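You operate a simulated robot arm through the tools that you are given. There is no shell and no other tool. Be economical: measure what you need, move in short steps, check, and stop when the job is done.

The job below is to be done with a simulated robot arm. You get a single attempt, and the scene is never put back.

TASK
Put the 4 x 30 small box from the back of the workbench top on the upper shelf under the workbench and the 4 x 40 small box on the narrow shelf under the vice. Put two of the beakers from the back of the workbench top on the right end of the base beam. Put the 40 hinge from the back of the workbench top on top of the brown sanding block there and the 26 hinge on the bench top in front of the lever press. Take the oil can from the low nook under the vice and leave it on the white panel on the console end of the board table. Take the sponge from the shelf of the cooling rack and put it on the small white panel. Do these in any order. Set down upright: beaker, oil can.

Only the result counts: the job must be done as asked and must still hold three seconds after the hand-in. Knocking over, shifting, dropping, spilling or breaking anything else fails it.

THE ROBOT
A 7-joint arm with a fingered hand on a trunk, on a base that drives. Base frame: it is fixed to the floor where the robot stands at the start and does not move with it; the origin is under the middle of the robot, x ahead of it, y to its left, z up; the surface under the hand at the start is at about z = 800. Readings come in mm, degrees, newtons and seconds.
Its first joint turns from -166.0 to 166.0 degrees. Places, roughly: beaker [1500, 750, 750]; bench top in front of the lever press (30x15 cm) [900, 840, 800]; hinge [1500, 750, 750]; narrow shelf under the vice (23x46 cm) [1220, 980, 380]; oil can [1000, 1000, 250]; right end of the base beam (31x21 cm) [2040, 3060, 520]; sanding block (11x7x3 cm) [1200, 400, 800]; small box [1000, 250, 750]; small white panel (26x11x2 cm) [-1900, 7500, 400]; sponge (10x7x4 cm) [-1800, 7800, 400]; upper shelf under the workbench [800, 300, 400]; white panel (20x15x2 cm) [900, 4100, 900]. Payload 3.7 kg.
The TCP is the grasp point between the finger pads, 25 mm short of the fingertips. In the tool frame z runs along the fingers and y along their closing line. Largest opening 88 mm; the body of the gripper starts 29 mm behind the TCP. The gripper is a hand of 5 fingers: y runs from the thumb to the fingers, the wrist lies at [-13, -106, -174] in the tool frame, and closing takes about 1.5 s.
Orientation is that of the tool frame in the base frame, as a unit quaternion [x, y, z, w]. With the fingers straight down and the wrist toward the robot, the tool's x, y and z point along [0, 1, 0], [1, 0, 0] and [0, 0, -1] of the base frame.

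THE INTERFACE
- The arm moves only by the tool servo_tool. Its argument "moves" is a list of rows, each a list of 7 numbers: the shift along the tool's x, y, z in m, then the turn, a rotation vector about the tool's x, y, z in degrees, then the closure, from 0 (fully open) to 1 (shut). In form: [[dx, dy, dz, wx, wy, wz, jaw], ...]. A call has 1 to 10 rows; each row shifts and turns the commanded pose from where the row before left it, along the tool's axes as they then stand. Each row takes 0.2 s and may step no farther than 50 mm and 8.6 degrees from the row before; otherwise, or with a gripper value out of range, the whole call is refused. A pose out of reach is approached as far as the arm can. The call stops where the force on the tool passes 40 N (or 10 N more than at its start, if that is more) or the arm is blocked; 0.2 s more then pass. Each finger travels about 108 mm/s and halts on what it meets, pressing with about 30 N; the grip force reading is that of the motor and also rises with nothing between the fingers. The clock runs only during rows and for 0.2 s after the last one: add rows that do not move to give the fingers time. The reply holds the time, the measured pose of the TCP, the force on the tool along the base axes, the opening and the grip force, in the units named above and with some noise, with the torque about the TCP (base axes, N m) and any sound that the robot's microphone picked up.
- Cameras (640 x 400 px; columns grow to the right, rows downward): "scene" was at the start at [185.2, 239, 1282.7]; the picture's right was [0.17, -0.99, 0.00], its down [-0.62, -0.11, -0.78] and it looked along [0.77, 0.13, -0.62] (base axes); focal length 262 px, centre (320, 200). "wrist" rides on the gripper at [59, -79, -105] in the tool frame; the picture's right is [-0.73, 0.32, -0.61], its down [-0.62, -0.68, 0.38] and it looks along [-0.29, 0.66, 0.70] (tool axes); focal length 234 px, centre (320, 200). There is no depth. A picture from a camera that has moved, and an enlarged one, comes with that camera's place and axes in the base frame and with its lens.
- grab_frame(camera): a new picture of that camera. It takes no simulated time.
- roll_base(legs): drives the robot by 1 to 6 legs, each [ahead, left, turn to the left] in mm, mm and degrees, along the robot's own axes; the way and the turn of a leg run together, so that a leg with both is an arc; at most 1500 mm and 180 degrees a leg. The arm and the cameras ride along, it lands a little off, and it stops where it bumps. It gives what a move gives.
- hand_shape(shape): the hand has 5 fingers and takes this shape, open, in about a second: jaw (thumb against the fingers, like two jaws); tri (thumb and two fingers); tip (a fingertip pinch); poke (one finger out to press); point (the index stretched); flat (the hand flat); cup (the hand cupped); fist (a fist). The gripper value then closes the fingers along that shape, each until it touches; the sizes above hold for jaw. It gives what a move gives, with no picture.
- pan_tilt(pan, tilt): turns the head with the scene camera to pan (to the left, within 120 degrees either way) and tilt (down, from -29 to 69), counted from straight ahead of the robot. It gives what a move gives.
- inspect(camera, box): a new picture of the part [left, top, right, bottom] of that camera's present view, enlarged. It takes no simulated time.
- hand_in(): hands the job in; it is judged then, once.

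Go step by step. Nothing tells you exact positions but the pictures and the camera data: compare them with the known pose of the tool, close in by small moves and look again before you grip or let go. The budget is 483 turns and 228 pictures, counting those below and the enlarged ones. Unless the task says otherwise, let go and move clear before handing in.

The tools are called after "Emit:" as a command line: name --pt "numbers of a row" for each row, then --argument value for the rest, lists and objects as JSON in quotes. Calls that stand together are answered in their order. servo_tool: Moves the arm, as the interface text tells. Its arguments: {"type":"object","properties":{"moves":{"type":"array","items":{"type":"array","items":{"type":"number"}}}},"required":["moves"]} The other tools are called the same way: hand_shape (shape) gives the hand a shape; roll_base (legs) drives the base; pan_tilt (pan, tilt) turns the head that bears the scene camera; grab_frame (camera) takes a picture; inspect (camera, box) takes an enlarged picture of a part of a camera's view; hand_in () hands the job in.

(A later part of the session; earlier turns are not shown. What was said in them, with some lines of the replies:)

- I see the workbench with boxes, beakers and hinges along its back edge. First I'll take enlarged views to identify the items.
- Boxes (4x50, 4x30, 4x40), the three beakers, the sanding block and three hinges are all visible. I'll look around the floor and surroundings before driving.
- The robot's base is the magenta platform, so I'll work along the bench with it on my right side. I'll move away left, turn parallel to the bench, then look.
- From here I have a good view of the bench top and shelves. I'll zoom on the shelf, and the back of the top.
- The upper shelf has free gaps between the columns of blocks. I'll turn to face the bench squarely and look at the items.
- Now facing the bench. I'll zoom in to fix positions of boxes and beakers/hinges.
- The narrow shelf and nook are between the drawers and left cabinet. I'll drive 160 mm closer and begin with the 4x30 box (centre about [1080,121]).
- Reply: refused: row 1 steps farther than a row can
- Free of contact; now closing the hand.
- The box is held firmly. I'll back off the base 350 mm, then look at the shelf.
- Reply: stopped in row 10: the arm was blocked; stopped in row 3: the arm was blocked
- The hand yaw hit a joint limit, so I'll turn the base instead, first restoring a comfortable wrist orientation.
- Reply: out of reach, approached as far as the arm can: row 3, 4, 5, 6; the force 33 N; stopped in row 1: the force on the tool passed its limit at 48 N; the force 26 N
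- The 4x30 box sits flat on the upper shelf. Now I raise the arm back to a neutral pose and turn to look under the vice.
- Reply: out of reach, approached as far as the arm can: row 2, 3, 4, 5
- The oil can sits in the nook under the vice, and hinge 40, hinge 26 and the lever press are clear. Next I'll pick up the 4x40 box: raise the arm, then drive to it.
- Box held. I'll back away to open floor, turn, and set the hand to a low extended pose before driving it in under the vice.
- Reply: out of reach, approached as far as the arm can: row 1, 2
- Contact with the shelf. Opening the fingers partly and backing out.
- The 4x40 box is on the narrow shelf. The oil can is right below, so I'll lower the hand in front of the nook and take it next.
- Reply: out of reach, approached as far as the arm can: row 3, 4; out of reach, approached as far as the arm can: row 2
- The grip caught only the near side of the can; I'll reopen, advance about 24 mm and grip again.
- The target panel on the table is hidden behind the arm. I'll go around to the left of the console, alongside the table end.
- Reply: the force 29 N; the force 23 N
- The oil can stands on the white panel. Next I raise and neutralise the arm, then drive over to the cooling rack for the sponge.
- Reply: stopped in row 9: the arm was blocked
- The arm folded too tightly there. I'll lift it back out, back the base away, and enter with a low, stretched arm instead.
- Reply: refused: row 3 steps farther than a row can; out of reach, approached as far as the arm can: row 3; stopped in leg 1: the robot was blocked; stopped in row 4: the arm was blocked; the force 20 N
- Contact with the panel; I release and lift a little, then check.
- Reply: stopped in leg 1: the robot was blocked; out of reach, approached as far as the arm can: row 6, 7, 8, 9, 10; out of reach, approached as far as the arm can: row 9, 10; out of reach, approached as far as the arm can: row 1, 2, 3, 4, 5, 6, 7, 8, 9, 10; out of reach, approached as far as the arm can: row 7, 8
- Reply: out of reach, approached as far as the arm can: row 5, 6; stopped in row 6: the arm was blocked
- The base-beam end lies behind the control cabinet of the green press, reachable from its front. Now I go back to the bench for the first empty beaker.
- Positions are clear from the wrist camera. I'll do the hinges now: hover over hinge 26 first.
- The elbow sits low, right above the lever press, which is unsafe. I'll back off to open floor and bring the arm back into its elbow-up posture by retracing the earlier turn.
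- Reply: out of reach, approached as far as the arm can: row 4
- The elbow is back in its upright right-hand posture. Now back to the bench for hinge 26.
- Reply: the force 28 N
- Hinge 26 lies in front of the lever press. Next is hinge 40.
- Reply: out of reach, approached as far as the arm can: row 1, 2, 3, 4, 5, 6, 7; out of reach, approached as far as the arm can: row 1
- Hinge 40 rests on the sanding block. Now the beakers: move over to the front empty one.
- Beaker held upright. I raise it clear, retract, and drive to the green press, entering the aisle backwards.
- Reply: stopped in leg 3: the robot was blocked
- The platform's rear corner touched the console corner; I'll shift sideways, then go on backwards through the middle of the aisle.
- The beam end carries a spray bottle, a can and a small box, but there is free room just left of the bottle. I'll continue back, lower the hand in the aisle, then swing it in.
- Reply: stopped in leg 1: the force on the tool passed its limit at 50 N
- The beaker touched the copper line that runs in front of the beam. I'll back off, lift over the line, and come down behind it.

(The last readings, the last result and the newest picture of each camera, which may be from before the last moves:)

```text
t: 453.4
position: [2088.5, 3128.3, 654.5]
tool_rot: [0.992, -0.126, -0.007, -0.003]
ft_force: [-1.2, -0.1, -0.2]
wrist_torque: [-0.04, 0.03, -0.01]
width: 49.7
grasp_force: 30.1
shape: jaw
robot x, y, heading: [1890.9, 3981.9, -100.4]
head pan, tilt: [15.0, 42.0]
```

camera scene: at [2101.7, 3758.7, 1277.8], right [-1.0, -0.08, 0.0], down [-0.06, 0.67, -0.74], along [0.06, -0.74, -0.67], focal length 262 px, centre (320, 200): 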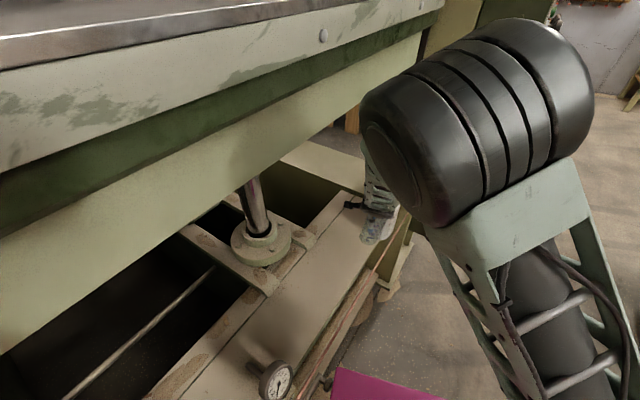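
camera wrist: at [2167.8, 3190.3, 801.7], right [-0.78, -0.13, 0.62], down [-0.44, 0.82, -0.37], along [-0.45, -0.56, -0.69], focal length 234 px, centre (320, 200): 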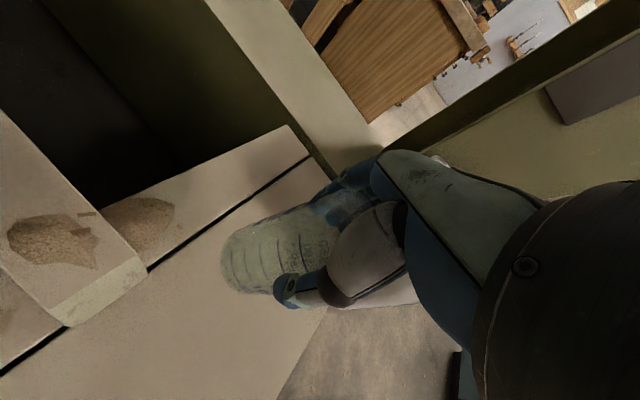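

Emit:
servo_tool --pt "0 0 0.006 0 0 0 1" --pt "0 0 0 0 0 0 1" --pt "0 0 0.006 0 0 0 1" --pt "0 0 0 0 0 0 1"

Emit:
inspect --camera "scene" --box '[280, 140, 440, 280]'

```text
t: 454.4
position: [2089.3, 3128.0, 642.6]
tool_rot: [0.992, -0.127, -0.007, -0.001]
ft_force: [0.7, 0.4, 0.4]
wrist_torque: [-0.01, -0.03, 0.01]
width: 49.6
grasp_force: 29.8
shape: jaw
robot x, y, heading: [1891.5, 3983.7, -100.2]
head pan, tilt: [15.0, 42.0]
```

```text
2.86 times, centred on (360, 210) of scene
camera zoom: at [2101.8, 3758.7, 1277.8], right [-1.0, -0.08, 0.0], down [-0.06, 0.67, -0.74], along [0.06, -0.74, -0.67], focal length 748 px, centre (206, 171)
```

zoom: 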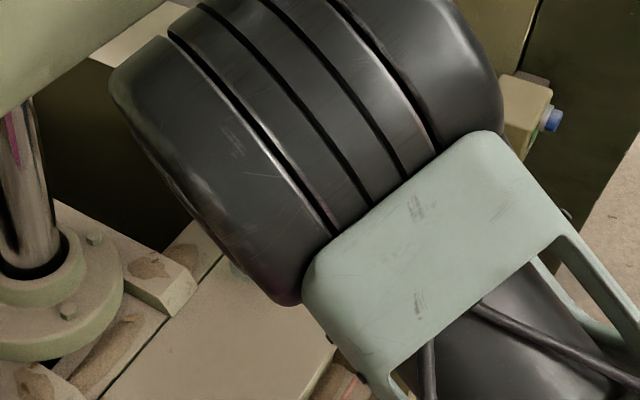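

Emit:
servo_tool --pt "0 0 0.005 0 0 0 1" --pt "0 0 0 0 0 0 1"

Emit:
servo_tool --pt "0 0 0.005 0 0 0 1" --pt "0 0 0 0 0 0 1"

Emit:
grab_frame --camera "wrist"

```text
t: 455.0
position: [2089.2, 3127.1, 637.7]
tool_rot: [0.992, -0.126, -0.006, -0.001]
ft_force: [0.4, -0.8, -1.1]
wrist_torque: [-0.03, 0.01, -0.01]
width: 49.8
grasp_force: 30.2
shape: jaw
robot x, y, heading: [1891.0, 3982.7, -100.4]
head pan, tilt: [15.0, 42.0]
```

```text
t: 455.6
position: [2089.4, 3127.6, 632.9]
tool_rot: [0.992, -0.126, -0.006, -0.001]
ft_force: [0.8, -0.4, -0.7]
wrist_torque: [-0.02, 0.01, 0.0]
width: 49.5
grasp_force: 30.5
shape: jaw
robot x, y, heading: [1889.0, 3978.5, -100.3]
head pan, tilt: [15.0, 42.0]
```

```text
36 pictures are left
camera wrist: at [2167.0, 3190.2, 736.9], right [-0.78, -0.13, 0.62], down [-0.44, 0.82, -0.37], along [-0.45, -0.56, -0.69], focal length 234 px, centre (320, 200)
```

wrist: 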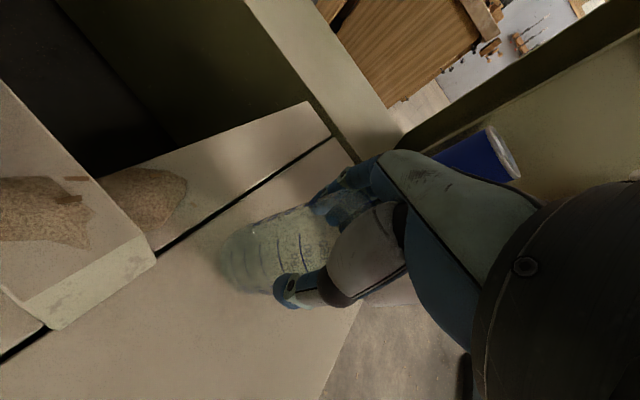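

Emit:
servo_tool --pt "0 0 0.004 0 0 0 1" --pt "0 0 0 0 0 0 1"

Emit:
servo_tool --pt "0 0 0.004 0 0 0 1" --pt "0 0 0 0 0 0 1"

Emit:
servo_tool --pt "0 0 0.004 0 0 0 1" --pt "0 0 0 0 0 0 1"

```text
t: 456.2
position: [2088.6, 3126.4, 630.8]
tool_rot: [0.992, -0.127, -0.007, -0.002]
ft_force: [-0.2, 0.8, -0.8]
wrist_torque: [0.01, -0.01, 0.02]
width: 49.5
grasp_force: 30.4
shape: jaw
robot x, y, heading: [1890.7, 3977.1, -100.1]
head pan, tilt: [15.0, 42.0]
```

```text
t: 456.8
position: [2088.3, 3128.3, 624.5]
tool_rot: [0.992, -0.126, -0.007, -0.002]
ft_force: [0.2, -0.6, -0.9]
wrist_torque: [-0.02, 0.01, -0.02]
width: 49.4
grasp_force: 30.2
shape: jaw
robot x, y, heading: [1891.0, 3980.3, -100.1]
head pan, tilt: [15.0, 42.0]
```

```text
t: 457.4
position: [2087.9, 3127.5, 622.4]
tool_rot: [0.992, -0.127, -0.006, -0.001]
ft_force: [2.2, 0.1, 12.4]
wrist_torque: [-0.04, 0.04, 0.0]
width: 49.7
grasp_force: 30.0
shape: jaw
robot x, y, heading: [1890.1, 3979.0, -100.1]
head pan, tilt: [15.0, 42.0]
```

Emit:
servo_tool --pt "0 0 -0.001 0 0 0 0.85" --pt "0 0 0 0 0 0 0.6" --pt "0 0 0 0 0 0 0.3" --pt "0 0 0 0 0 0 0" --pt "0 0 0 0 0 0 0" --pt "0 0 -0.015 0 0 0 0" --pt "0 0 -0.03 0 0 0 0" --pt "0 0 -0.04 0 0 0 0" --pt "0 0 -0.04 0 0 0 0"

Emit:
grab_frame --camera "wrist"

```text
t: 459.4
position: [2091.1, 3125.7, 746.7]
tool_rot: [0.992, -0.125, -0.007, -0.002]
ft_force: [0.6, 0.0, -1.0]
wrist_torque: [-0.02, 0.0, -0.01]
width: 87.7
grasp_force: 0.1
shape: jaw
robot x, y, heading: [1892.4, 3982.1, -100.4]
head pan, tilt: [15.0, 42.0]
```

```text
35 pictures are left
camera wrist: at [2168.6, 3188.5, 851.1], right [-0.78, -0.13, 0.62], down [-0.44, 0.82, -0.37], along [-0.45, -0.56, -0.69], focal length 234 px, centre (320, 200)
```

wrist: 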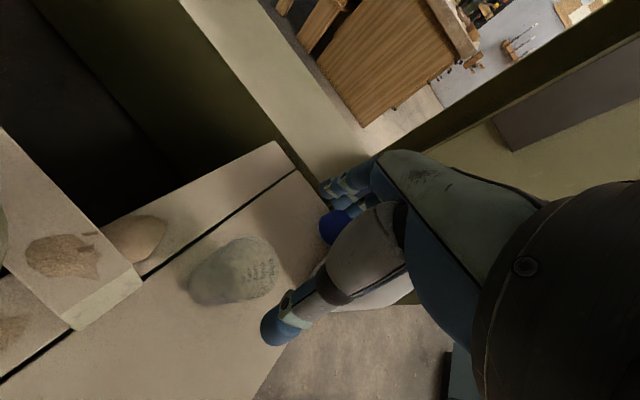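

The first beaker stands upright on the beam. I withdraw the same way and go back for the second one.

Emit:
servo_tool --pt "-0.04 -0.012 0 0 0 0 0" --pt "-0.04 -0.012 0 0 0 0 0" --pt "-0.04 -0.012 0 0 0 0 0" --pt "0 0 -0.045 0 0 0 0" --pt "0 0 -0.045 0 0 0 0" --pt "0 0 -0.045 0 0 0 0"

Emit:
servo_tool --pt "-0.0383 -0.0085 0 0 0 0 0" --pt "-0.0383 -0.0085 0 0 0 0 0" --pt "-0.0383 -0.0085 0 0 0 0 0" --pt "-0.0383 -0.0085 0 0 0 0 0" --pt "-0.0383 -0.0085 0 0 0 0 0" --pt "0 0.0 -0.045 0 0 0 0" --pt "0 0.0 -0.045 0 0 0 0" --pt "0 0.0 -0.045 0 0 0 0" --pt "0 0.0 -0.045 0 0 0 0" --pt "0 0.0 -0.045 0 0 0 0"

Emit:
inspect --camera "scene" --box '[240, 100, 560, 300]'

```text
t: 460.8
position: [1985.8, 3191.0, 881.9]
tool_rot: [0.992, -0.126, -0.007, -0.002]
ft_force: [0.5, 1.2, -0.8]
wrist_torque: [0.01, -0.02, -0.03]
width: 87.7
grasp_force: 0.1
shape: jaw
robot x, y, heading: [1892.4, 3981.1, -100.0]
head pan, tilt: [15.0, 42.0]
```

```text
t: 463.0
position: [1811.8, 3280.3, 1110.5]
tool_rot: [0.992, -0.126, -0.008, -0.001]
ft_force: [-0.3, -0.7, -0.8]
wrist_torque: [0.02, -0.02, -0.04]
width: 87.9
grasp_force: 0.0
shape: jaw
robot x, y, heading: [1890.6, 3979.5, -100.4]
head pan, tilt: [15.0, 42.0]
```

```text
2.00 times, centred on (400, 200) of scene
camera zoom: at [2101.7, 3758.7, 1277.8], right [-1.0, -0.08, 0.0], down [-0.06, 0.67, -0.74], along [0.06, -0.74, -0.67], focal length 524 px, centre (160, 200)
```

zoom: 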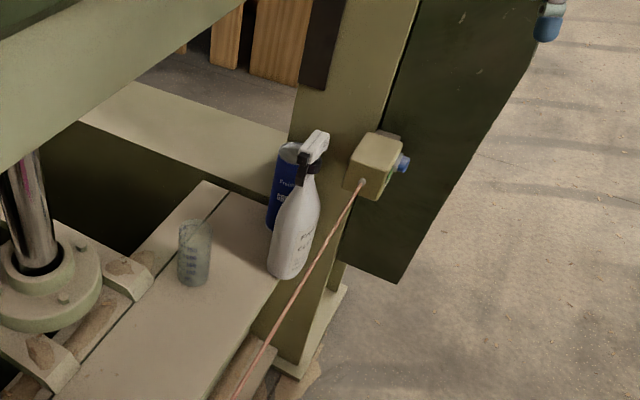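

Emit:
roll_base --legs '[[0, 0, -17.7], [772, -135, 0], [530, -12, 0], [500, 147, 0], [385, -639, 0], [0, 0, 88]]'

```text
t: 481.0
position: [916.5, 2024.6, 1110.4]
tool_rot: [0.888, 0.46, -0.007, 0.002]
ft_force: [-0.2, 0.0, -0.3]
wrist_torque: [-0.04, 0.03, -0.03]
width: 87.7
grasp_force: 0.1
shape: jaw
robot x, y, heading: [291.7, 2340.5, -30.8]
head pan, tilt: [15.0, 42.0]
```

Emit:
servo_tool --pt "0 0 -0.03 0 0 0 0" --pt "0 0 -0.03 0 0 0 0"

Emit:
roll_base --legs '[[0, -1048, 1.3], [690, 0, 0]]'

Emit:
pan_tilt --pan 0 --tilt 38

Emit:
grab_frame --camera "scene"

Emit:
grab_frame --camera "wrist"

```text
t: 481.6
position: [917.9, 2024.6, 1172.6]
tool_rot: [0.888, 0.461, -0.006, 0.002]
ft_force: [0.4, -0.2, -0.2]
wrist_torque: [0.01, -0.02, -0.01]
width: 87.8
grasp_force: 0.0
shape: jaw
robot x, y, heading: [287.7, 2346.3, -30.9]
head pan, tilt: [15.0, 42.0]
```

```text
t: 490.4
position: [963.5, 765.3, 1171.5]
tool_rot: [0.888, 0.46, -0.007, 0.002]
ft_force: [1.2, -0.3, 0.2]
wrist_torque: [0.01, 0.01, -0.04]
width: 87.4
grasp_force: 0.1
shape: jaw
robot x, y, heading: [333.1, 1086.9, -31.1]
head pan, tilt: [15.0, 42.0]
```

```text
t: 491.2
position: [963.4, 766.3, 1171.9]
tool_rot: [0.888, 0.46, -0.007, 0.002]
ft_force: [0.6, -1.1, 0.0]
wrist_torque: [0.0, 0.0, 0.02]
width: 87.8
grasp_force: 0.0
shape: jaw
robot x, y, heading: [331.1, 1089.2, -31.1]
head pan, tilt: [0.0, 38.0]
```

```text
33 pictures are left
camera scene: at [610.4, 1182.8, 1283.7], right [-0.51, -0.86, 0.0], down [-0.53, 0.32, -0.79], along [0.68, -0.41, -0.62], focal length 262 px, centre (320, 200)
```

scene: 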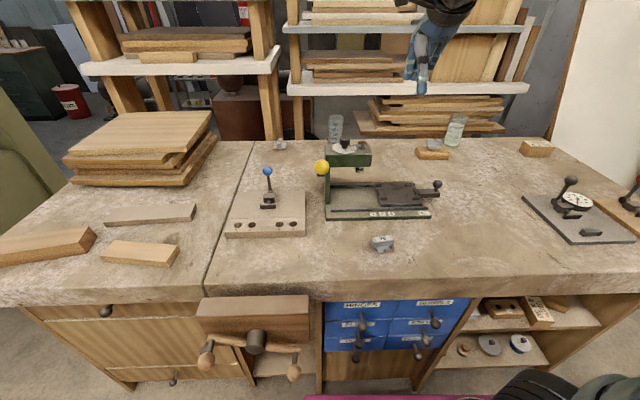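

```text
32 pictures are left
camera wrist: at [933.4, 860.8, 1275.8], right [-0.15, -0.77, 0.62], down [-0.92, -0.12, -0.37], along [0.36, -0.62, -0.69], focal length 234 px, centre (320, 200)
```

wrist: 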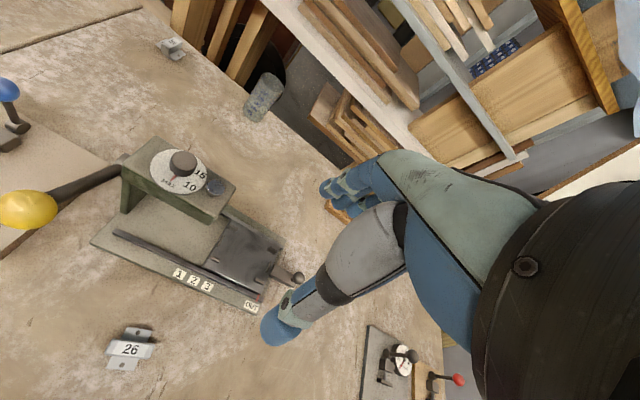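

Emit:
roll_base --legs '[[0, -40, 1.5], [95, 0, 0]]'

Emit:
servo_tool --pt "0.0145 0.0455 0 0 0 0 0" --pt "0.0145 0.0455 0 0 0 0 0" --pt "0.0145 0.0455 0 0 0 0 0" --pt "0.0145 0.0455 0 0 0 0 0" --pt "0.0145 0.0455 0 0 0 0 0" --pt "0.0145 0.0455 0 0 0 0 0" --pt "0.0145 0.0455 0 0 0 0 0"

Emit:
grab_frame --camera "wrist"

```text
t: 492.8
position: [1035.2, 700.2, 1170.7]
tool_rot: [0.882, 0.471, -0.006, 0.003]
ft_force: [-0.9, -0.1, -0.3]
wrist_torque: [-0.03, 0.02, -0.02]
width: 87.7
grasp_force: 0.0
shape: jaw
robot x, y, heading: [398.2, 1004.5, -29.7]
head pan, tilt: [0.0, 38.0]
```

```text
t: 494.4
position: [1355.0, 604.7, 1172.0]
tool_rot: [0.882, 0.471, -0.005, 0.003]
ft_force: [-0.9, 0.8, 0.8]
wrist_torque: [0.0, -0.04, 0.01]
width: 87.7
grasp_force: 0.0
shape: jaw
robot x, y, heading: [396.0, 1001.4, -29.5]
head pan, tilt: [0.0, 38.0]
```

```text
31 pictures are left
camera wrist: at [1323.6, 700.3, 1275.6], right [-0.13, -0.78, 0.62], down [-0.92, -0.14, -0.38], along [0.38, -0.61, -0.69], focal length 234 px, centre (320, 200)
```

wrist: 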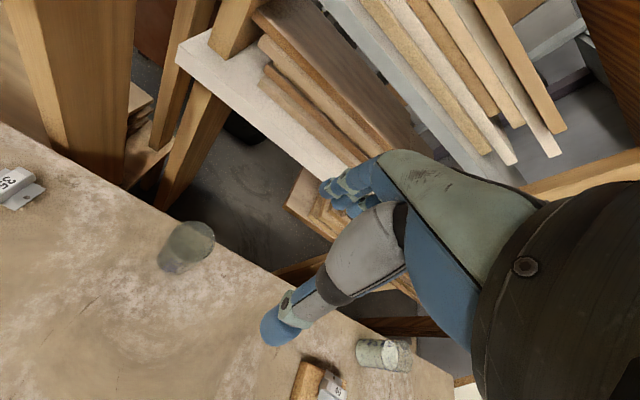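

Emit:
servo_tool --pt "0.0285 0.019 0 0 0 0 0" --pt "0.0285 0.019 0 0 0 0 0" --pt "0 0 0.0425 0 0 0 0" --pt "0 0 0.0425 0 0 0 0" --pt "0 0 0.0425 0 0 0 0" --pt "0 0 0.0425 0 0 0 0" --pt "0 0 0.0425 0 0 0 0" --pt "0 0 0 0 0 0 0"

Emit:
grab_frame --camera "wrist"

Emit:
inspect --camera "scene" --box '[270, 50, 470, 180]'

```text
t: 496.2
position: [1395.6, 634.7, 941.8]
tool_rot: [0.882, 0.471, -0.005, 0.003]
ft_force: [0.5, -0.3, 2.3]
wrist_torque: [-0.09, -0.07, -0.01]
width: 88.0
grasp_force: 0.1
shape: jaw
out of reach, approached as far as the arm can: row 1, 2
robot x, y, heading: [399.5, 1003.9, -29.6]
head pan, tilt: [0.0, 38.0]
```

```text
30 pictures are left
camera wrist: at [1362.3, 729.6, 1045.2], right [-0.13, -0.78, 0.62], down [-0.92, -0.14, -0.37], along [0.38, -0.61, -0.69], focal length 234 px, centre (320, 200)
```

wrist: 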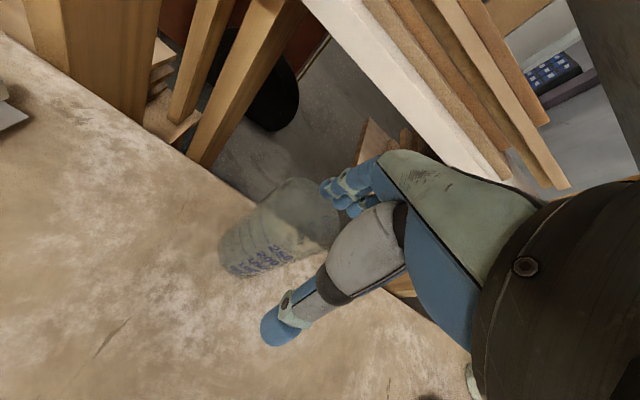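

```text
3.08 times, centred on (370, 115) of scene
camera zoom: at [671.7, 1107.9, 1283.7], right [-0.49, -0.87, 0.0], down [-0.54, 0.3, -0.79], along [0.69, -0.39, -0.62], focal length 806 px, centre (166, 462)
```

zoom: 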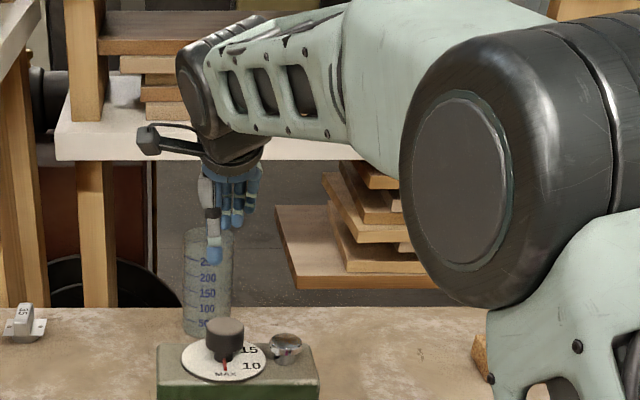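

Emit:
servo_tool --pt "0 0 -0.02 0 0 0 0" --pt "0 0 -0.02 0 0 0 0" --pt "0 0 0 0 0 0 0"

Emit:
grab_frame --camera "wrist"

```text
t: 497.0
position: [1394.9, 635.1, 981.4]
tool_rot: [0.882, 0.47, -0.007, 0.003]
ft_force: [-0.6, 0.6, -0.4]
wrist_torque: [0.01, 0.0, -0.02]
width: 87.5
grasp_force: 0.1
shape: jaw
robot x, y, heading: [398.7, 1004.4, -29.4]
head pan, tilt: [0.0, 38.0]
```

```text
28 pictures are left
camera wrist: at [1362.1, 730.2, 1084.7], right [-0.13, -0.78, 0.62], down [-0.92, -0.14, -0.37], along [0.38, -0.61, -0.69], focal length 234 px, centre (320, 200)
```

wrist: 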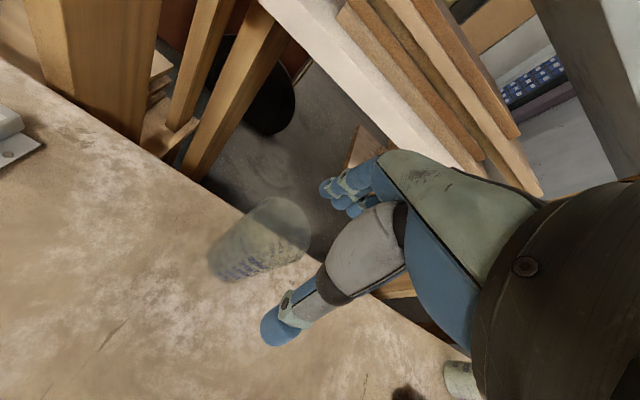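

Emit:
servo_tool --pt "0.011 0.024 0 0 0 0 0" --pt "0 0 0 0 0 0 0"

Emit:
servo_tool --pt "0 0 0.025 0 0 0 0" --pt "0 0 0 0 0 0 0"

Emit:
grab_frame --camera "wrist"

```text
t: 497.6
position: [1419.8, 632.1, 980.1]
tool_rot: [0.882, 0.471, -0.005, 0.002]
ft_force: [0.4, -0.7, 0.4]
wrist_torque: [0.01, 0.02, -0.01]
width: 88.1
grasp_force: 0.0
shape: jaw
robot x, y, heading: [398.3, 1007.5, -29.7]
head pan, tilt: [0.0, 38.0]
```

```text
t: 498.2
position: [1420.9, 632.0, 956.6]
tool_rot: [0.882, 0.471, -0.006, 0.002]
ft_force: [-0.7, -0.1, 0.6]
wrist_torque: [-0.02, 0.04, 0.0]
width: 87.8
grasp_force: 0.2
shape: jaw
robot x, y, heading: [397.3, 1005.2, -29.6]
head pan, tilt: [0.0, 38.0]
```

```text
27 pictures are left
camera wrist: at [1388.8, 725.9, 1059.5], right [-0.13, -0.78, 0.62], down [-0.92, -0.14, -0.37], along [0.38, -0.61, -0.69], focal length 234 px, centre (320, 200)
```

wrist: 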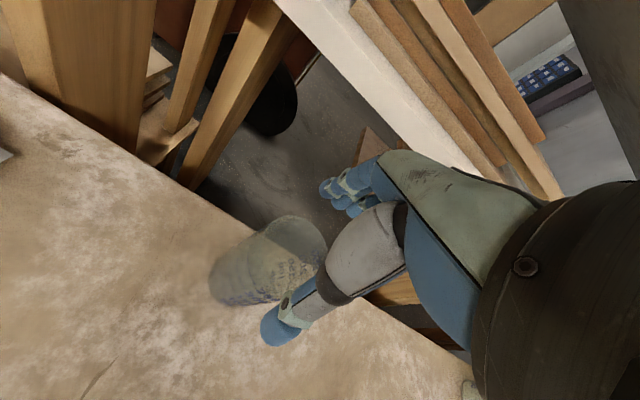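

Emit:
servo_tool --pt "0 0.003 0.025 0 0 0 0" --pt "0 0 0.02 0 0 0 0" --pt "0 0 0.012 0 0 0 0" --pt "0 0 0 0 0 0 0"

Emit:
servo_tool --pt "0 0 0 0 0 0 0.3" --pt "0 0 0 0 0 0 0.6" --pt "0 0 0 0 0 0 1" --pt "0 0 0 0 0 0 1" --pt "0 0 0 0 0 0 1" --pt "0 0 0 0 0 0 1" --pt "0 0 0 0 0 0 1"

Emit:
servo_tool --pt "0 0 -0.01 0 0 0 1" --pt "0 0 -0.03 0 0 0 1" --pt "0 0 -0.03 0 0 0 1" --pt "0 0 0 0 0 0 1"

Emit:
inspect --camera "scene" --box '[270, 50, 470, 180]'

```text
t: 499.2
position: [1421.9, 630.4, 898.1]
tool_rot: [0.882, 0.471, -0.005, 0.002]
ft_force: [-0.2, -0.5, -0.1]
wrist_torque: [-0.04, -0.01, -0.02]
width: 88.0
grasp_force: 0.1
shape: jaw
robot x, y, heading: [398.8, 1004.9, -29.9]
head pan, tilt: [0.0, 38.0]
```

```text
t: 500.8
position: [1422.5, 630.5, 897.9]
tool_rot: [0.882, 0.471, -0.007, 0.003]
ft_force: [0.0, 0.2, 0.4]
wrist_torque: [0.03, -0.02, 0.01]
width: 50.1
grasp_force: 30.2
shape: jaw
robot x, y, heading: [396.5, 1006.3, -29.5]
head pan, tilt: [0.0, 38.0]
```

```text
t: 501.8
position: [1422.8, 630.0, 967.0]
tool_rot: [0.883, 0.47, -0.007, 0.002]
ft_force: [-0.3, 0.0, -0.4]
wrist_torque: [0.01, 0.01, 0.0]
width: 50.1
grasp_force: 30.5
shape: jaw
robot x, y, heading: [397.5, 1001.6, -29.6]
head pan, tilt: [0.0, 38.0]
```

```text
3.08 times, centred on (370, 115) of scene
camera zoom: at [671.8, 1107.9, 1283.7], right [-0.49, -0.87, 0.0], down [-0.54, 0.3, -0.79], along [0.69, -0.39, -0.62], focal length 806 px, centre (166, 462)
```

zoom: 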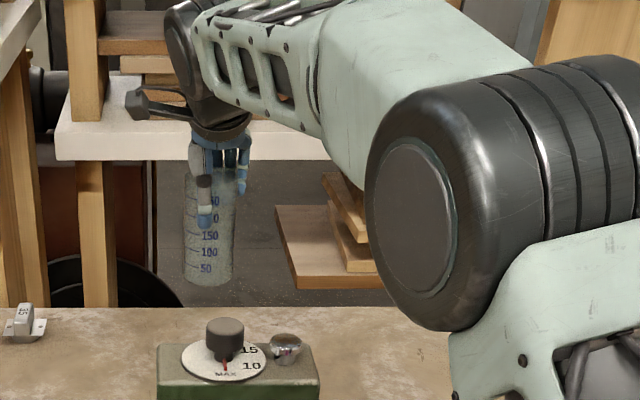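

Emit:
servo_tool --pt "0 -0.04 0 0 0 0 1" --pt "0 -0.045 -0.02 0 0 0 1" --pt "0 -0.03 -0.035 0 0 0 1" --pt "0 0 -0.045 0 0 0 1" --pt "0 0 -0.045 0 0 0 1" --pt "0 0 -0.045 0 0 0 1" --pt "0 -0.045 0 0 0 0 1" --pt "0 -0.045 0 0 0 0 1" --pt "0 -0.045 0 0 0 0 1" --pt "0 -0.045 0 0 0 0 1"

Emit:
roll_base --legs '[[-750, 0, 0]]'

```text
t: 504.0
position: [1176.6, 795.6, 1152.7]
tool_rot: [0.882, 0.471, -0.007, 0.002]
ft_force: [-0.1, -0.7, -1.2]
wrist_torque: [0.0, 0.02, 0.01]
width: 50.3
grasp_force: 29.7
shape: jaw
robot x, y, heading: [396.5, 1004.1, -29.4]
head pan, tilt: [0.0, 38.0]
```

```text
t: 508.1
position: [517.7, 1165.3, 1154.6]
tool_rot: [0.885, 0.466, -0.007, 0.003]
ft_force: [-0.2, -0.1, 0.2]
wrist_torque: [-0.02, -0.04, -0.03]
width: 49.7
grasp_force: 29.8
shape: jaw
robot x, y, heading: [-255.5, 1385.1, -30.2]
head pan, tilt: [0.0, 38.0]
```

Emit:
roll_base --legs '[[-6, 1113, 0], [0, 0, -87.8], [-385, 639, 0], [-500, -147, 0], [-530, 12, 0], [-760, 135, 0]]'

```text
t: 530.2
position: [1667.4, 3231.8, 1155.2]
tool_rot: [0.967, -0.254, -0.007, -0.003]
ft_force: [0.0, 0.2, -1.5]
wrist_torque: [0.01, 0.0, 0.01]
width: 49.7
grasp_force: 29.8
shape: jaw
robot x, y, heading: [1816.7, 4023.2, -115.2]
head pan, tilt: [0.0, 38.0]
```

Emit:
roll_base --legs '[[0, 0, 14]]'

Emit:
pan_tilt --pan 15 --tilt 42

Emit:
grab_frame --camera "scene"

```text
t: 531.4
position: [1863.7, 3221.5, 1153.8]
tool_rot: [0.991, -0.134, -0.007, -0.002]
ft_force: [0.1, 0.4, -0.5]
wrist_torque: [0.04, -0.02, 0.02]
width: 49.9
grasp_force: 30.3
shape: jaw
robot x, y, heading: [1812.8, 4024.6, -100.9]
head pan, tilt: [0.0, 38.0]
```

```text
t: 532.2
position: [1863.1, 3221.8, 1154.4]
tool_rot: [0.991, -0.134, -0.007, -0.002]
ft_force: [0.1, -0.7, -1.3]
wrist_torque: [-0.01, 0.04, 0.03]
width: 49.9
grasp_force: 29.7
shape: jaw
robot x, y, heading: [1816.7, 4025.6, -101.0]
head pan, tilt: [15.0, 42.0]
```

```text
25 pictures are left
camera scene: at [2022.4, 3799.7, 1277.8], right [-1.0, -0.07, 0.0], down [-0.04, 0.67, -0.74], along [0.05, -0.74, -0.67], focal length 262 px, centre (320, 200)
```

scene: 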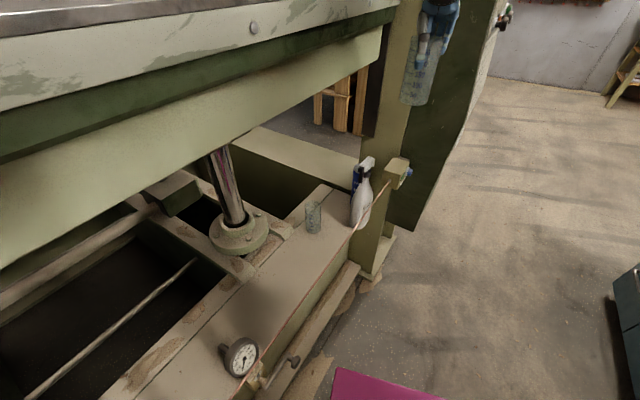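

Emit:
inspect --camera "scene" --box '[220, 130, 440, 390]'

```text
1.54 times, centred on (330, 260) of scene
camera zoom: at [2022.4, 3799.7, 1277.8], right [-1.0, -0.07, 0.0], down [-0.04, 0.67, -0.74], along [0.05, -0.74, -0.67], focal length 403 px, centre (305, 108)
```

zoom: 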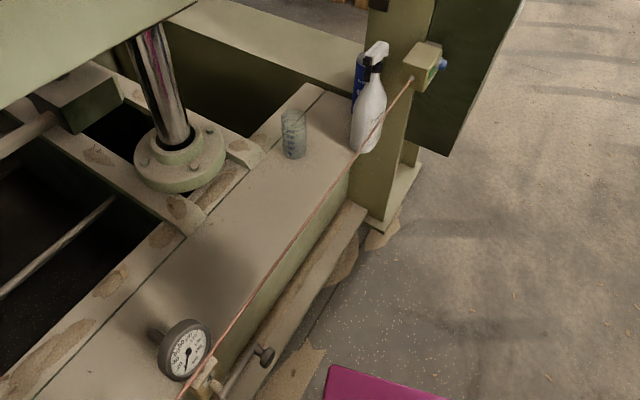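

Emit:
servo_tool --pt "-0.02 -0.044 0 0 0 0 1" --pt "-0.006 0 0.0475 0 0 0 1" --pt "0 0 0.0475 0 0 0 1" --pt "0 0 0.0475 0 0 0 1" --pt "0 0 0.0475 0 0 0 1" --pt "0 0 0.0475 0 0 0 1" --pt "0 0 0.0445 0 0 0 1" --pt "0 0 0 0 0 0 1"

Emit:
grab_frame --camera "wrist"

```text
t: 534.0
position: [1847.3, 3269.1, 872.1]
tool_rot: [0.991, -0.133, -0.006, -0.002]
ft_force: [-0.4, 0.2, -0.9]
wrist_torque: [0.01, -0.01, -0.01]
width: 49.2
grasp_force: 30.2
shape: jaw
robot x, y, heading: [1813.1, 4025.7, -101.1]
head pan, tilt: [15.0, 42.0]
```

```text
23 pictures are left
camera wrist: at [1927.0, 3330.5, 975.5], right [-0.78, -0.12, 0.62], down [-0.43, 0.82, -0.37], along [-0.46, -0.55, -0.69], focal length 234 px, centre (320, 200)
```

wrist: 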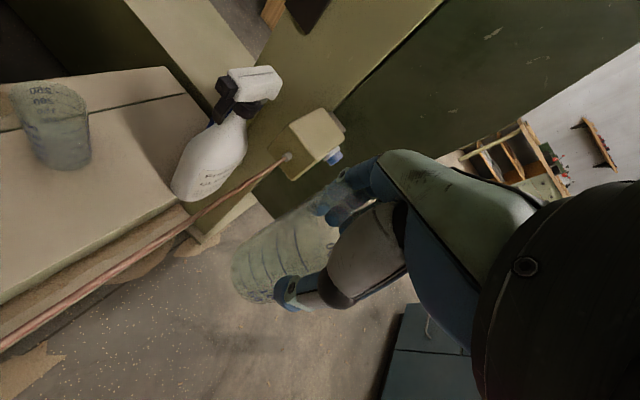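

Emit:
servo_tool --pt "0.039 0.008 0 0 0 0 1" --pt "0.039 0.008 0 0 0 0 1" --pt "0.039 0.008 0 0 0 0 1" --pt "0.039 0.006 0 0 0 0 1" --pt "0.02 0.0 0 0 0 0 1" --pt "0 0 0 0 0 0 1"

Emit:
grab_frame --camera "wrist"

Emit:
grab_frame --camera "scene"

```text
t: 535.4
position: [2007.4, 3196.3, 871.3]
tool_rot: [0.991, -0.133, -0.006, -0.002]
ft_force: [-0.6, 0.1, -0.3]
wrist_torque: [0.01, -0.01, 0.0]
width: 49.3
grasp_force: 30.1
shape: jaw
robot x, y, heading: [1815.1, 4026.4, -101.2]
head pan, tilt: [15.0, 42.0]
```

```text
22 pictures are left
camera wrist: at [2086.3, 3258.3, 975.2], right [-0.78, -0.12, 0.62], down [-0.43, 0.82, -0.37], along [-0.46, -0.55, -0.69], focal length 234 px, centre (320, 200)
```

wrist: 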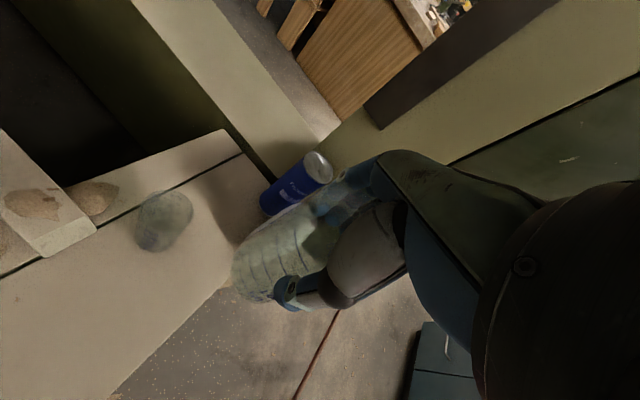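

```text
21 pictures are left
camera scene: at [2022.6, 3799.7, 1277.8], right [-1.0, -0.07, 0.0], down [-0.05, 0.67, -0.74], along [0.05, -0.74, -0.67], focal length 262 px, centre (320, 200)
```

scene: 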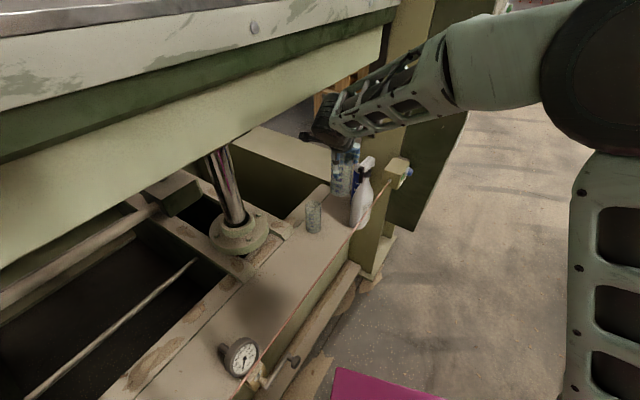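

Emit:
servo_tool --pt "0.016 -0.002 0 0 0 0 1" --pt "0 0 0.045 0 0 0 1" --pt "0 0 0.045 0 0 0 1" --pt "0 0 0.045 0 0 0 1" --pt "0 0 0.04 0 0 0 1" --pt "0 0 0 0 0 0 1"

Emit:
grab_frame --camera "wrist"

Emit:
grab_frame --camera "scene"

```text
t: 536.8
position: [2021.0, 3193.6, 695.6]
tool_rot: [0.991, -0.134, -0.006, -0.002]
ft_force: [0.7, 0.7, -0.2]
wrist_torque: [-0.01, -0.04, 0.0]
width: 49.1
grasp_force: 30.3
shape: jaw
robot x, y, heading: [1812.4, 4027.7, -101.1]
head pan, tilt: [15.0, 42.0]
```

```text
20 pictures are left
camera wrist: at [2099.6, 3254.1, 799.7], right [-0.78, -0.12, 0.62], down [-0.42, 0.82, -0.37], along [-0.46, -0.55, -0.69], focal length 234 px, centre (320, 200)
```

wrist: 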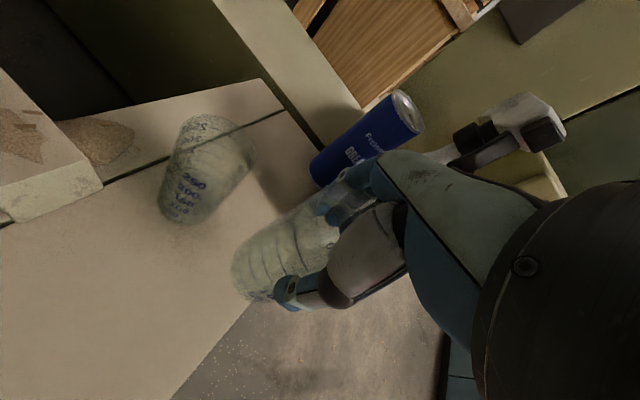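

```text
19 pictures are left
camera scene: at [2022.5, 3799.7, 1277.8], right [-1.0, -0.07, 0.0], down [-0.05, 0.67, -0.74], along [0.05, -0.74, -0.67], focal length 262 px, centre (320, 200)
```

scene: 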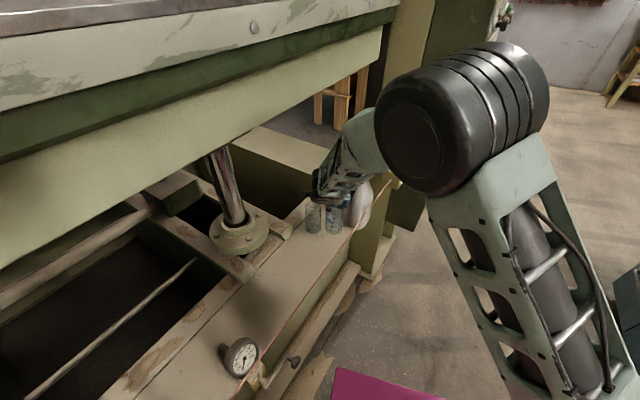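

Emit:
inspect --camera "scene" --box '[280, 140, 420, 260]'

```text
3.33 times, centred on (350, 200) of scene
camera zoom: at [2022.5, 3799.7, 1277.8], right [-1.0, -0.07, 0.0], down [-0.05, 0.67, -0.74], along [0.05, -0.74, -0.67], focal length 873 px, centre (220, 200)
```

zoom: 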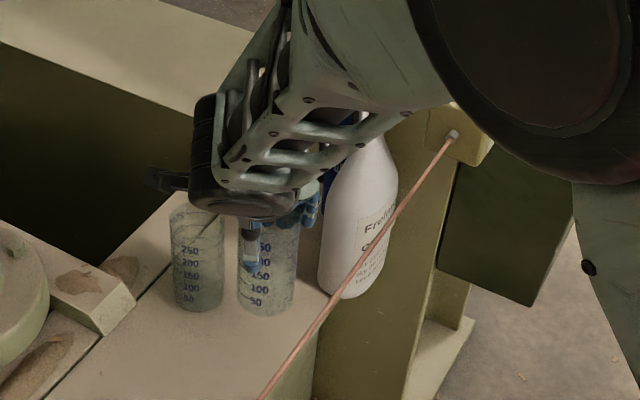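

Emit:
servo_tool --pt "0 0 0.02 0 0 0 1" --pt "0 0 0.02 0 0 0 1" --pt "0 0 0 0 0 0 1"

Emit:
grab_frame --camera "wrist"

```text
t: 537.6
position: [2021.0, 3193.6, 655.5]
tool_rot: [0.991, -0.134, -0.007, -0.002]
ft_force: [-0.2, 0.6, -0.7]
wrist_torque: [0.0, -0.02, 0.01]
width: 49.2
grasp_force: 29.7
shape: jaw
robot x, y, heading: [1813.8, 4023.0, -101.0]
head pan, tilt: [15.0, 42.0]
```

```text
17 pictures are left
camera wrist: at [2099.6, 3254.6, 759.9], right [-0.78, -0.12, 0.62], down [-0.43, 0.82, -0.37], along [-0.46, -0.55, -0.69], focal length 234 px, centre (320, 200)
```

wrist: 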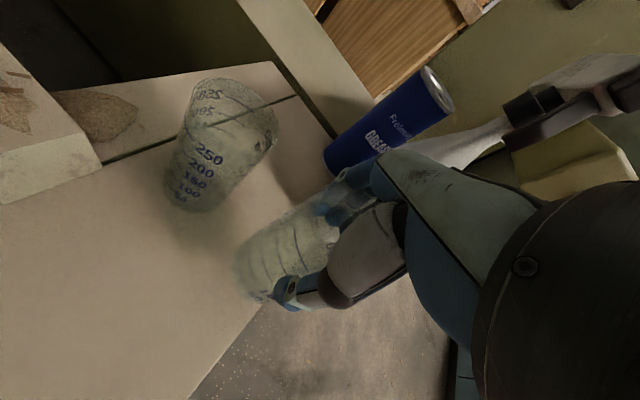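

Emit:
servo_tool --pt "0.01 0.01 0 0 0 0 1" --pt "0 0 0.012 0 0 0 1" --pt "0 0 0.008 0 0 0 1" --pt "0 0 0 0 0 0 1"

Emit:
servo_tool --pt "0 0 0.006 0 0 0 1" --pt "0 0 0 0 0 0 1"

Emit:
servo_tool --pt "0 0 0.004 0 0 0 1" --pt "0 0 0 0 0 0 1"

```text
t: 538.6
position: [2027.2, 3182.3, 635.2]
tool_rot: [0.991, -0.134, -0.006, -0.002]
ft_force: [-0.8, -0.5, -0.2]
wrist_torque: [0.03, -0.01, -0.04]
width: 49.3
grasp_force: 30.3
shape: jaw
robot x, y, heading: [1816.2, 4025.0, -101.1]
head pan, tilt: [15.0, 42.0]
```

```text
t: 539.2
position: [2027.6, 3183.2, 629.2]
tool_rot: [0.991, -0.134, -0.006, -0.003]
ft_force: [-0.5, -0.1, -0.1]
wrist_torque: [-0.02, -0.01, -0.04]
width: 49.3
grasp_force: 30.3
shape: jaw
robot x, y, heading: [1814.8, 4026.3, -101.2]
head pan, tilt: [15.0, 42.0]
```

```text
t: 539.8
position: [2028.2, 3182.7, 625.3]
tool_rot: [0.991, -0.134, -0.006, -0.002]
ft_force: [0.4, 0.1, -0.3]
wrist_torque: [-0.02, 0.0, 0.0]
width: 49.1
grasp_force: 30.0
shape: jaw
robot x, y, heading: [1811.5, 4026.2, -100.9]
head pan, tilt: [15.0, 42.0]
```

Emit:
servo_tool --pt "0 0 0.004 0 0 0 1" --pt "0 0 0 0 0 0 1"

Emit:
grab_frame --camera "wrist"

```text
t: 540.4
position: [2027.9, 3182.4, 620.2]
tool_rot: [0.991, -0.134, -0.007, -0.002]
ft_force: [-1.1, 0.6, -0.4]
wrist_torque: [0.01, 0.04, 0.0]
width: 49.3
grasp_force: 30.0
shape: jaw
robot x, y, heading: [1816.1, 4023.3, -101.1]
head pan, tilt: [15.0, 42.0]
```

```text
16 pictures are left
camera wrist: at [2106.5, 3243.4, 724.7], right [-0.78, -0.12, 0.62], down [-0.43, 0.82, -0.37], along [-0.46, -0.55, -0.69], focal length 234 px, centre (320, 200)
```

wrist: 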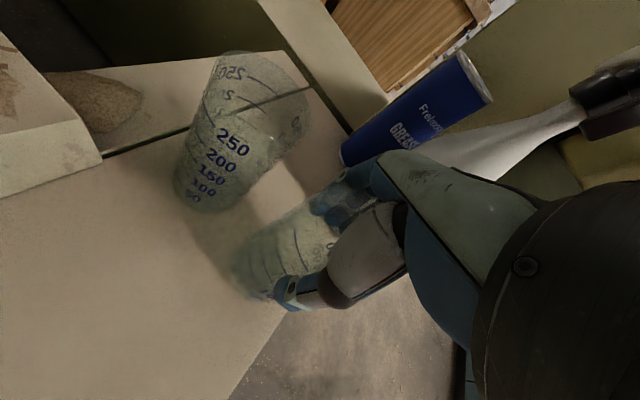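

Emit:
servo_tool --pt "0 0 0.003 0 0 0 1" --pt "0 0 0 0 0 0 1"

```text
t: 541.0
position: [2026.8, 3182.9, 617.0]
tool_rot: [0.991, -0.134, -0.007, -0.002]
ft_force: [0.0, 0.0, 0.1]
wrist_torque: [-0.02, 0.02, 0.0]
width: 49.1
grasp_force: 30.0
shape: jaw
robot x, y, heading: [1813.9, 4025.4, -101.0]
head pan, tilt: [15.0, 42.0]
```

Emit:
servo_tool --pt "0 0 0.003 0 0 0 1" --pt "0 0 0 0 0 0 1"

```text
t: 541.6
position: [2028.2, 3182.2, 616.2]
tool_rot: [0.991, -0.134, -0.006, -0.001]
ft_force: [1.7, 1.0, 11.5]
wrist_torque: [-0.07, 0.04, 0.01]
width: 48.7
grasp_force: 29.8
shape: jaw
robot x, y, heading: [1810.8, 4023.8, -101.3]
head pan, tilt: [15.0, 42.0]
```

Emit:
servo_tool --pt "0 0 -0.001 0 0 0 0.9" --pt "0 0 0 0 0 0 0.6" --pt "0 0 0 0 0 0 0.3" --pt "0 0 0 0 0 0 0.1" --pt "0 0 0 0 0 0 0.08" --pt "0 0 -0.015 0 0 0 0.08" --pt "0 0 -0.03 0 0 0 0.08" --pt "0 0 -0.04 0 0 0 0.08" --pt "0 0 -0.03 0 0 0 0.08"

Emit:
grab_frame --camera "wrist"

```text
t: 543.6
position: [2028.3, 3182.1, 729.4]
tool_rot: [0.991, -0.133, -0.007, -0.002]
ft_force: [-0.6, -0.4, -0.6]
wrist_torque: [-0.01, 0.0, -0.01]
width: 81.0
grasp_force: 0.1
shape: jaw
robot x, y, heading: [1814.7, 4026.6, -101.1]
head pan, tilt: [15.0, 42.0]
```

```text
15 pictures are left
camera wrist: at [2107.3, 3243.1, 832.8], right [-0.78, -0.12, 0.62], down [-0.43, 0.82, -0.37], along [-0.46, -0.55, -0.69], focal length 234 px, centre (320, 200)
```

wrist: 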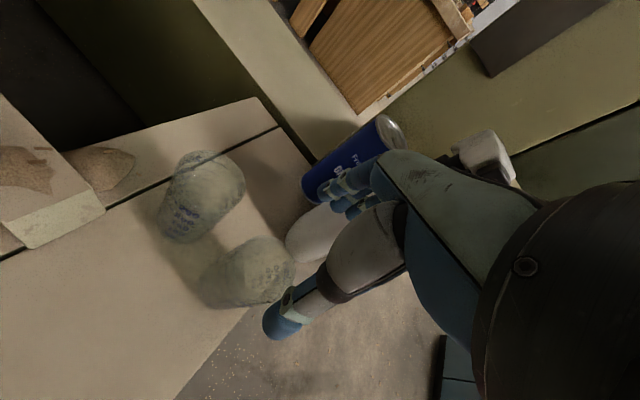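

Emit:
servo_tool --pt "0 0 -0.04 0 0 0 0" --pt "-0.03 -0.005 -0.03 0 0 0 0" --pt "0 0 -0.045 0 0 0 0" --pt "0 0 -0.03 0 0 0 0" --pt "-0.039 -0.008 0 0 0 0 0" --pt "-0.039 -0.008 0 0 0 0 0" --pt "-0.039 -0.008 0 0 0 0 0" --pt "-0.039 -0.008 0 0 0 0 0" --pt "-0.039 -0.008 0 0 0 0 0"

Emit:
inspect --camera "scene" --box '[260, 120, 460, 280]'

```text
t: 545.6
position: [1826.8, 3283.3, 876.4]
tool_rot: [0.991, -0.133, -0.008, -0.002]
ft_force: [0.6, 0.9, -0.7]
wrist_torque: [-0.04, 0.03, 0.01]
width: 87.6
grasp_force: 0.0
shape: jaw
robot x, y, heading: [1812.9, 4025.9, -101.2]
head pan, tilt: [15.0, 42.0]
```

```text
2.50 times, centred on (360, 200) of scene
camera zoom: at [2022.8, 3799.7, 1277.8], right [-1.0, -0.07, 0.0], down [-0.05, 0.67, -0.74], along [0.05, -0.74, -0.67], focal length 654 px, centre (220, 200)
```

zoom: 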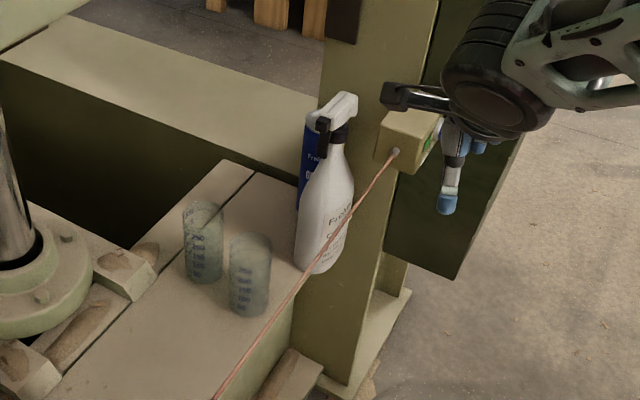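

All eight items are where they should be: both beakers stand upright on the beam end and the hand is clear. I hand the job in.

Emit:
hand_in

```text
The job is handed in.
```

I placed all eight items as asked and handed the job in; I have no verdict back yet.

- **Boxes:** the 4 x 30 is on the upper shelf and the 4 x 40 is on the narrow shelf under the vice.
- **Hinges:** the 40 is on the sanding block and the 26 is in front of the lever press.
- **Oil can:** it is standing on the white panel.
- **Sponge:** it is on the small white panel.
- **Beakers:** two empty ones are standing upright on the base beam.

I bumped four things on the way, and any of them may have shifted slightly:

- **Paper stand:** the platform touched the stand near the cooling rack.
- **Console:** the platform touched a corner of it.
- **Cooling rack:** the arm pushed against its left leg or rail, and may have brushed the slats.
- **Copper line:** the first beaker pressed against the line in front of the beam at about 50 N.

I saw nothing knocked over in later pictures.
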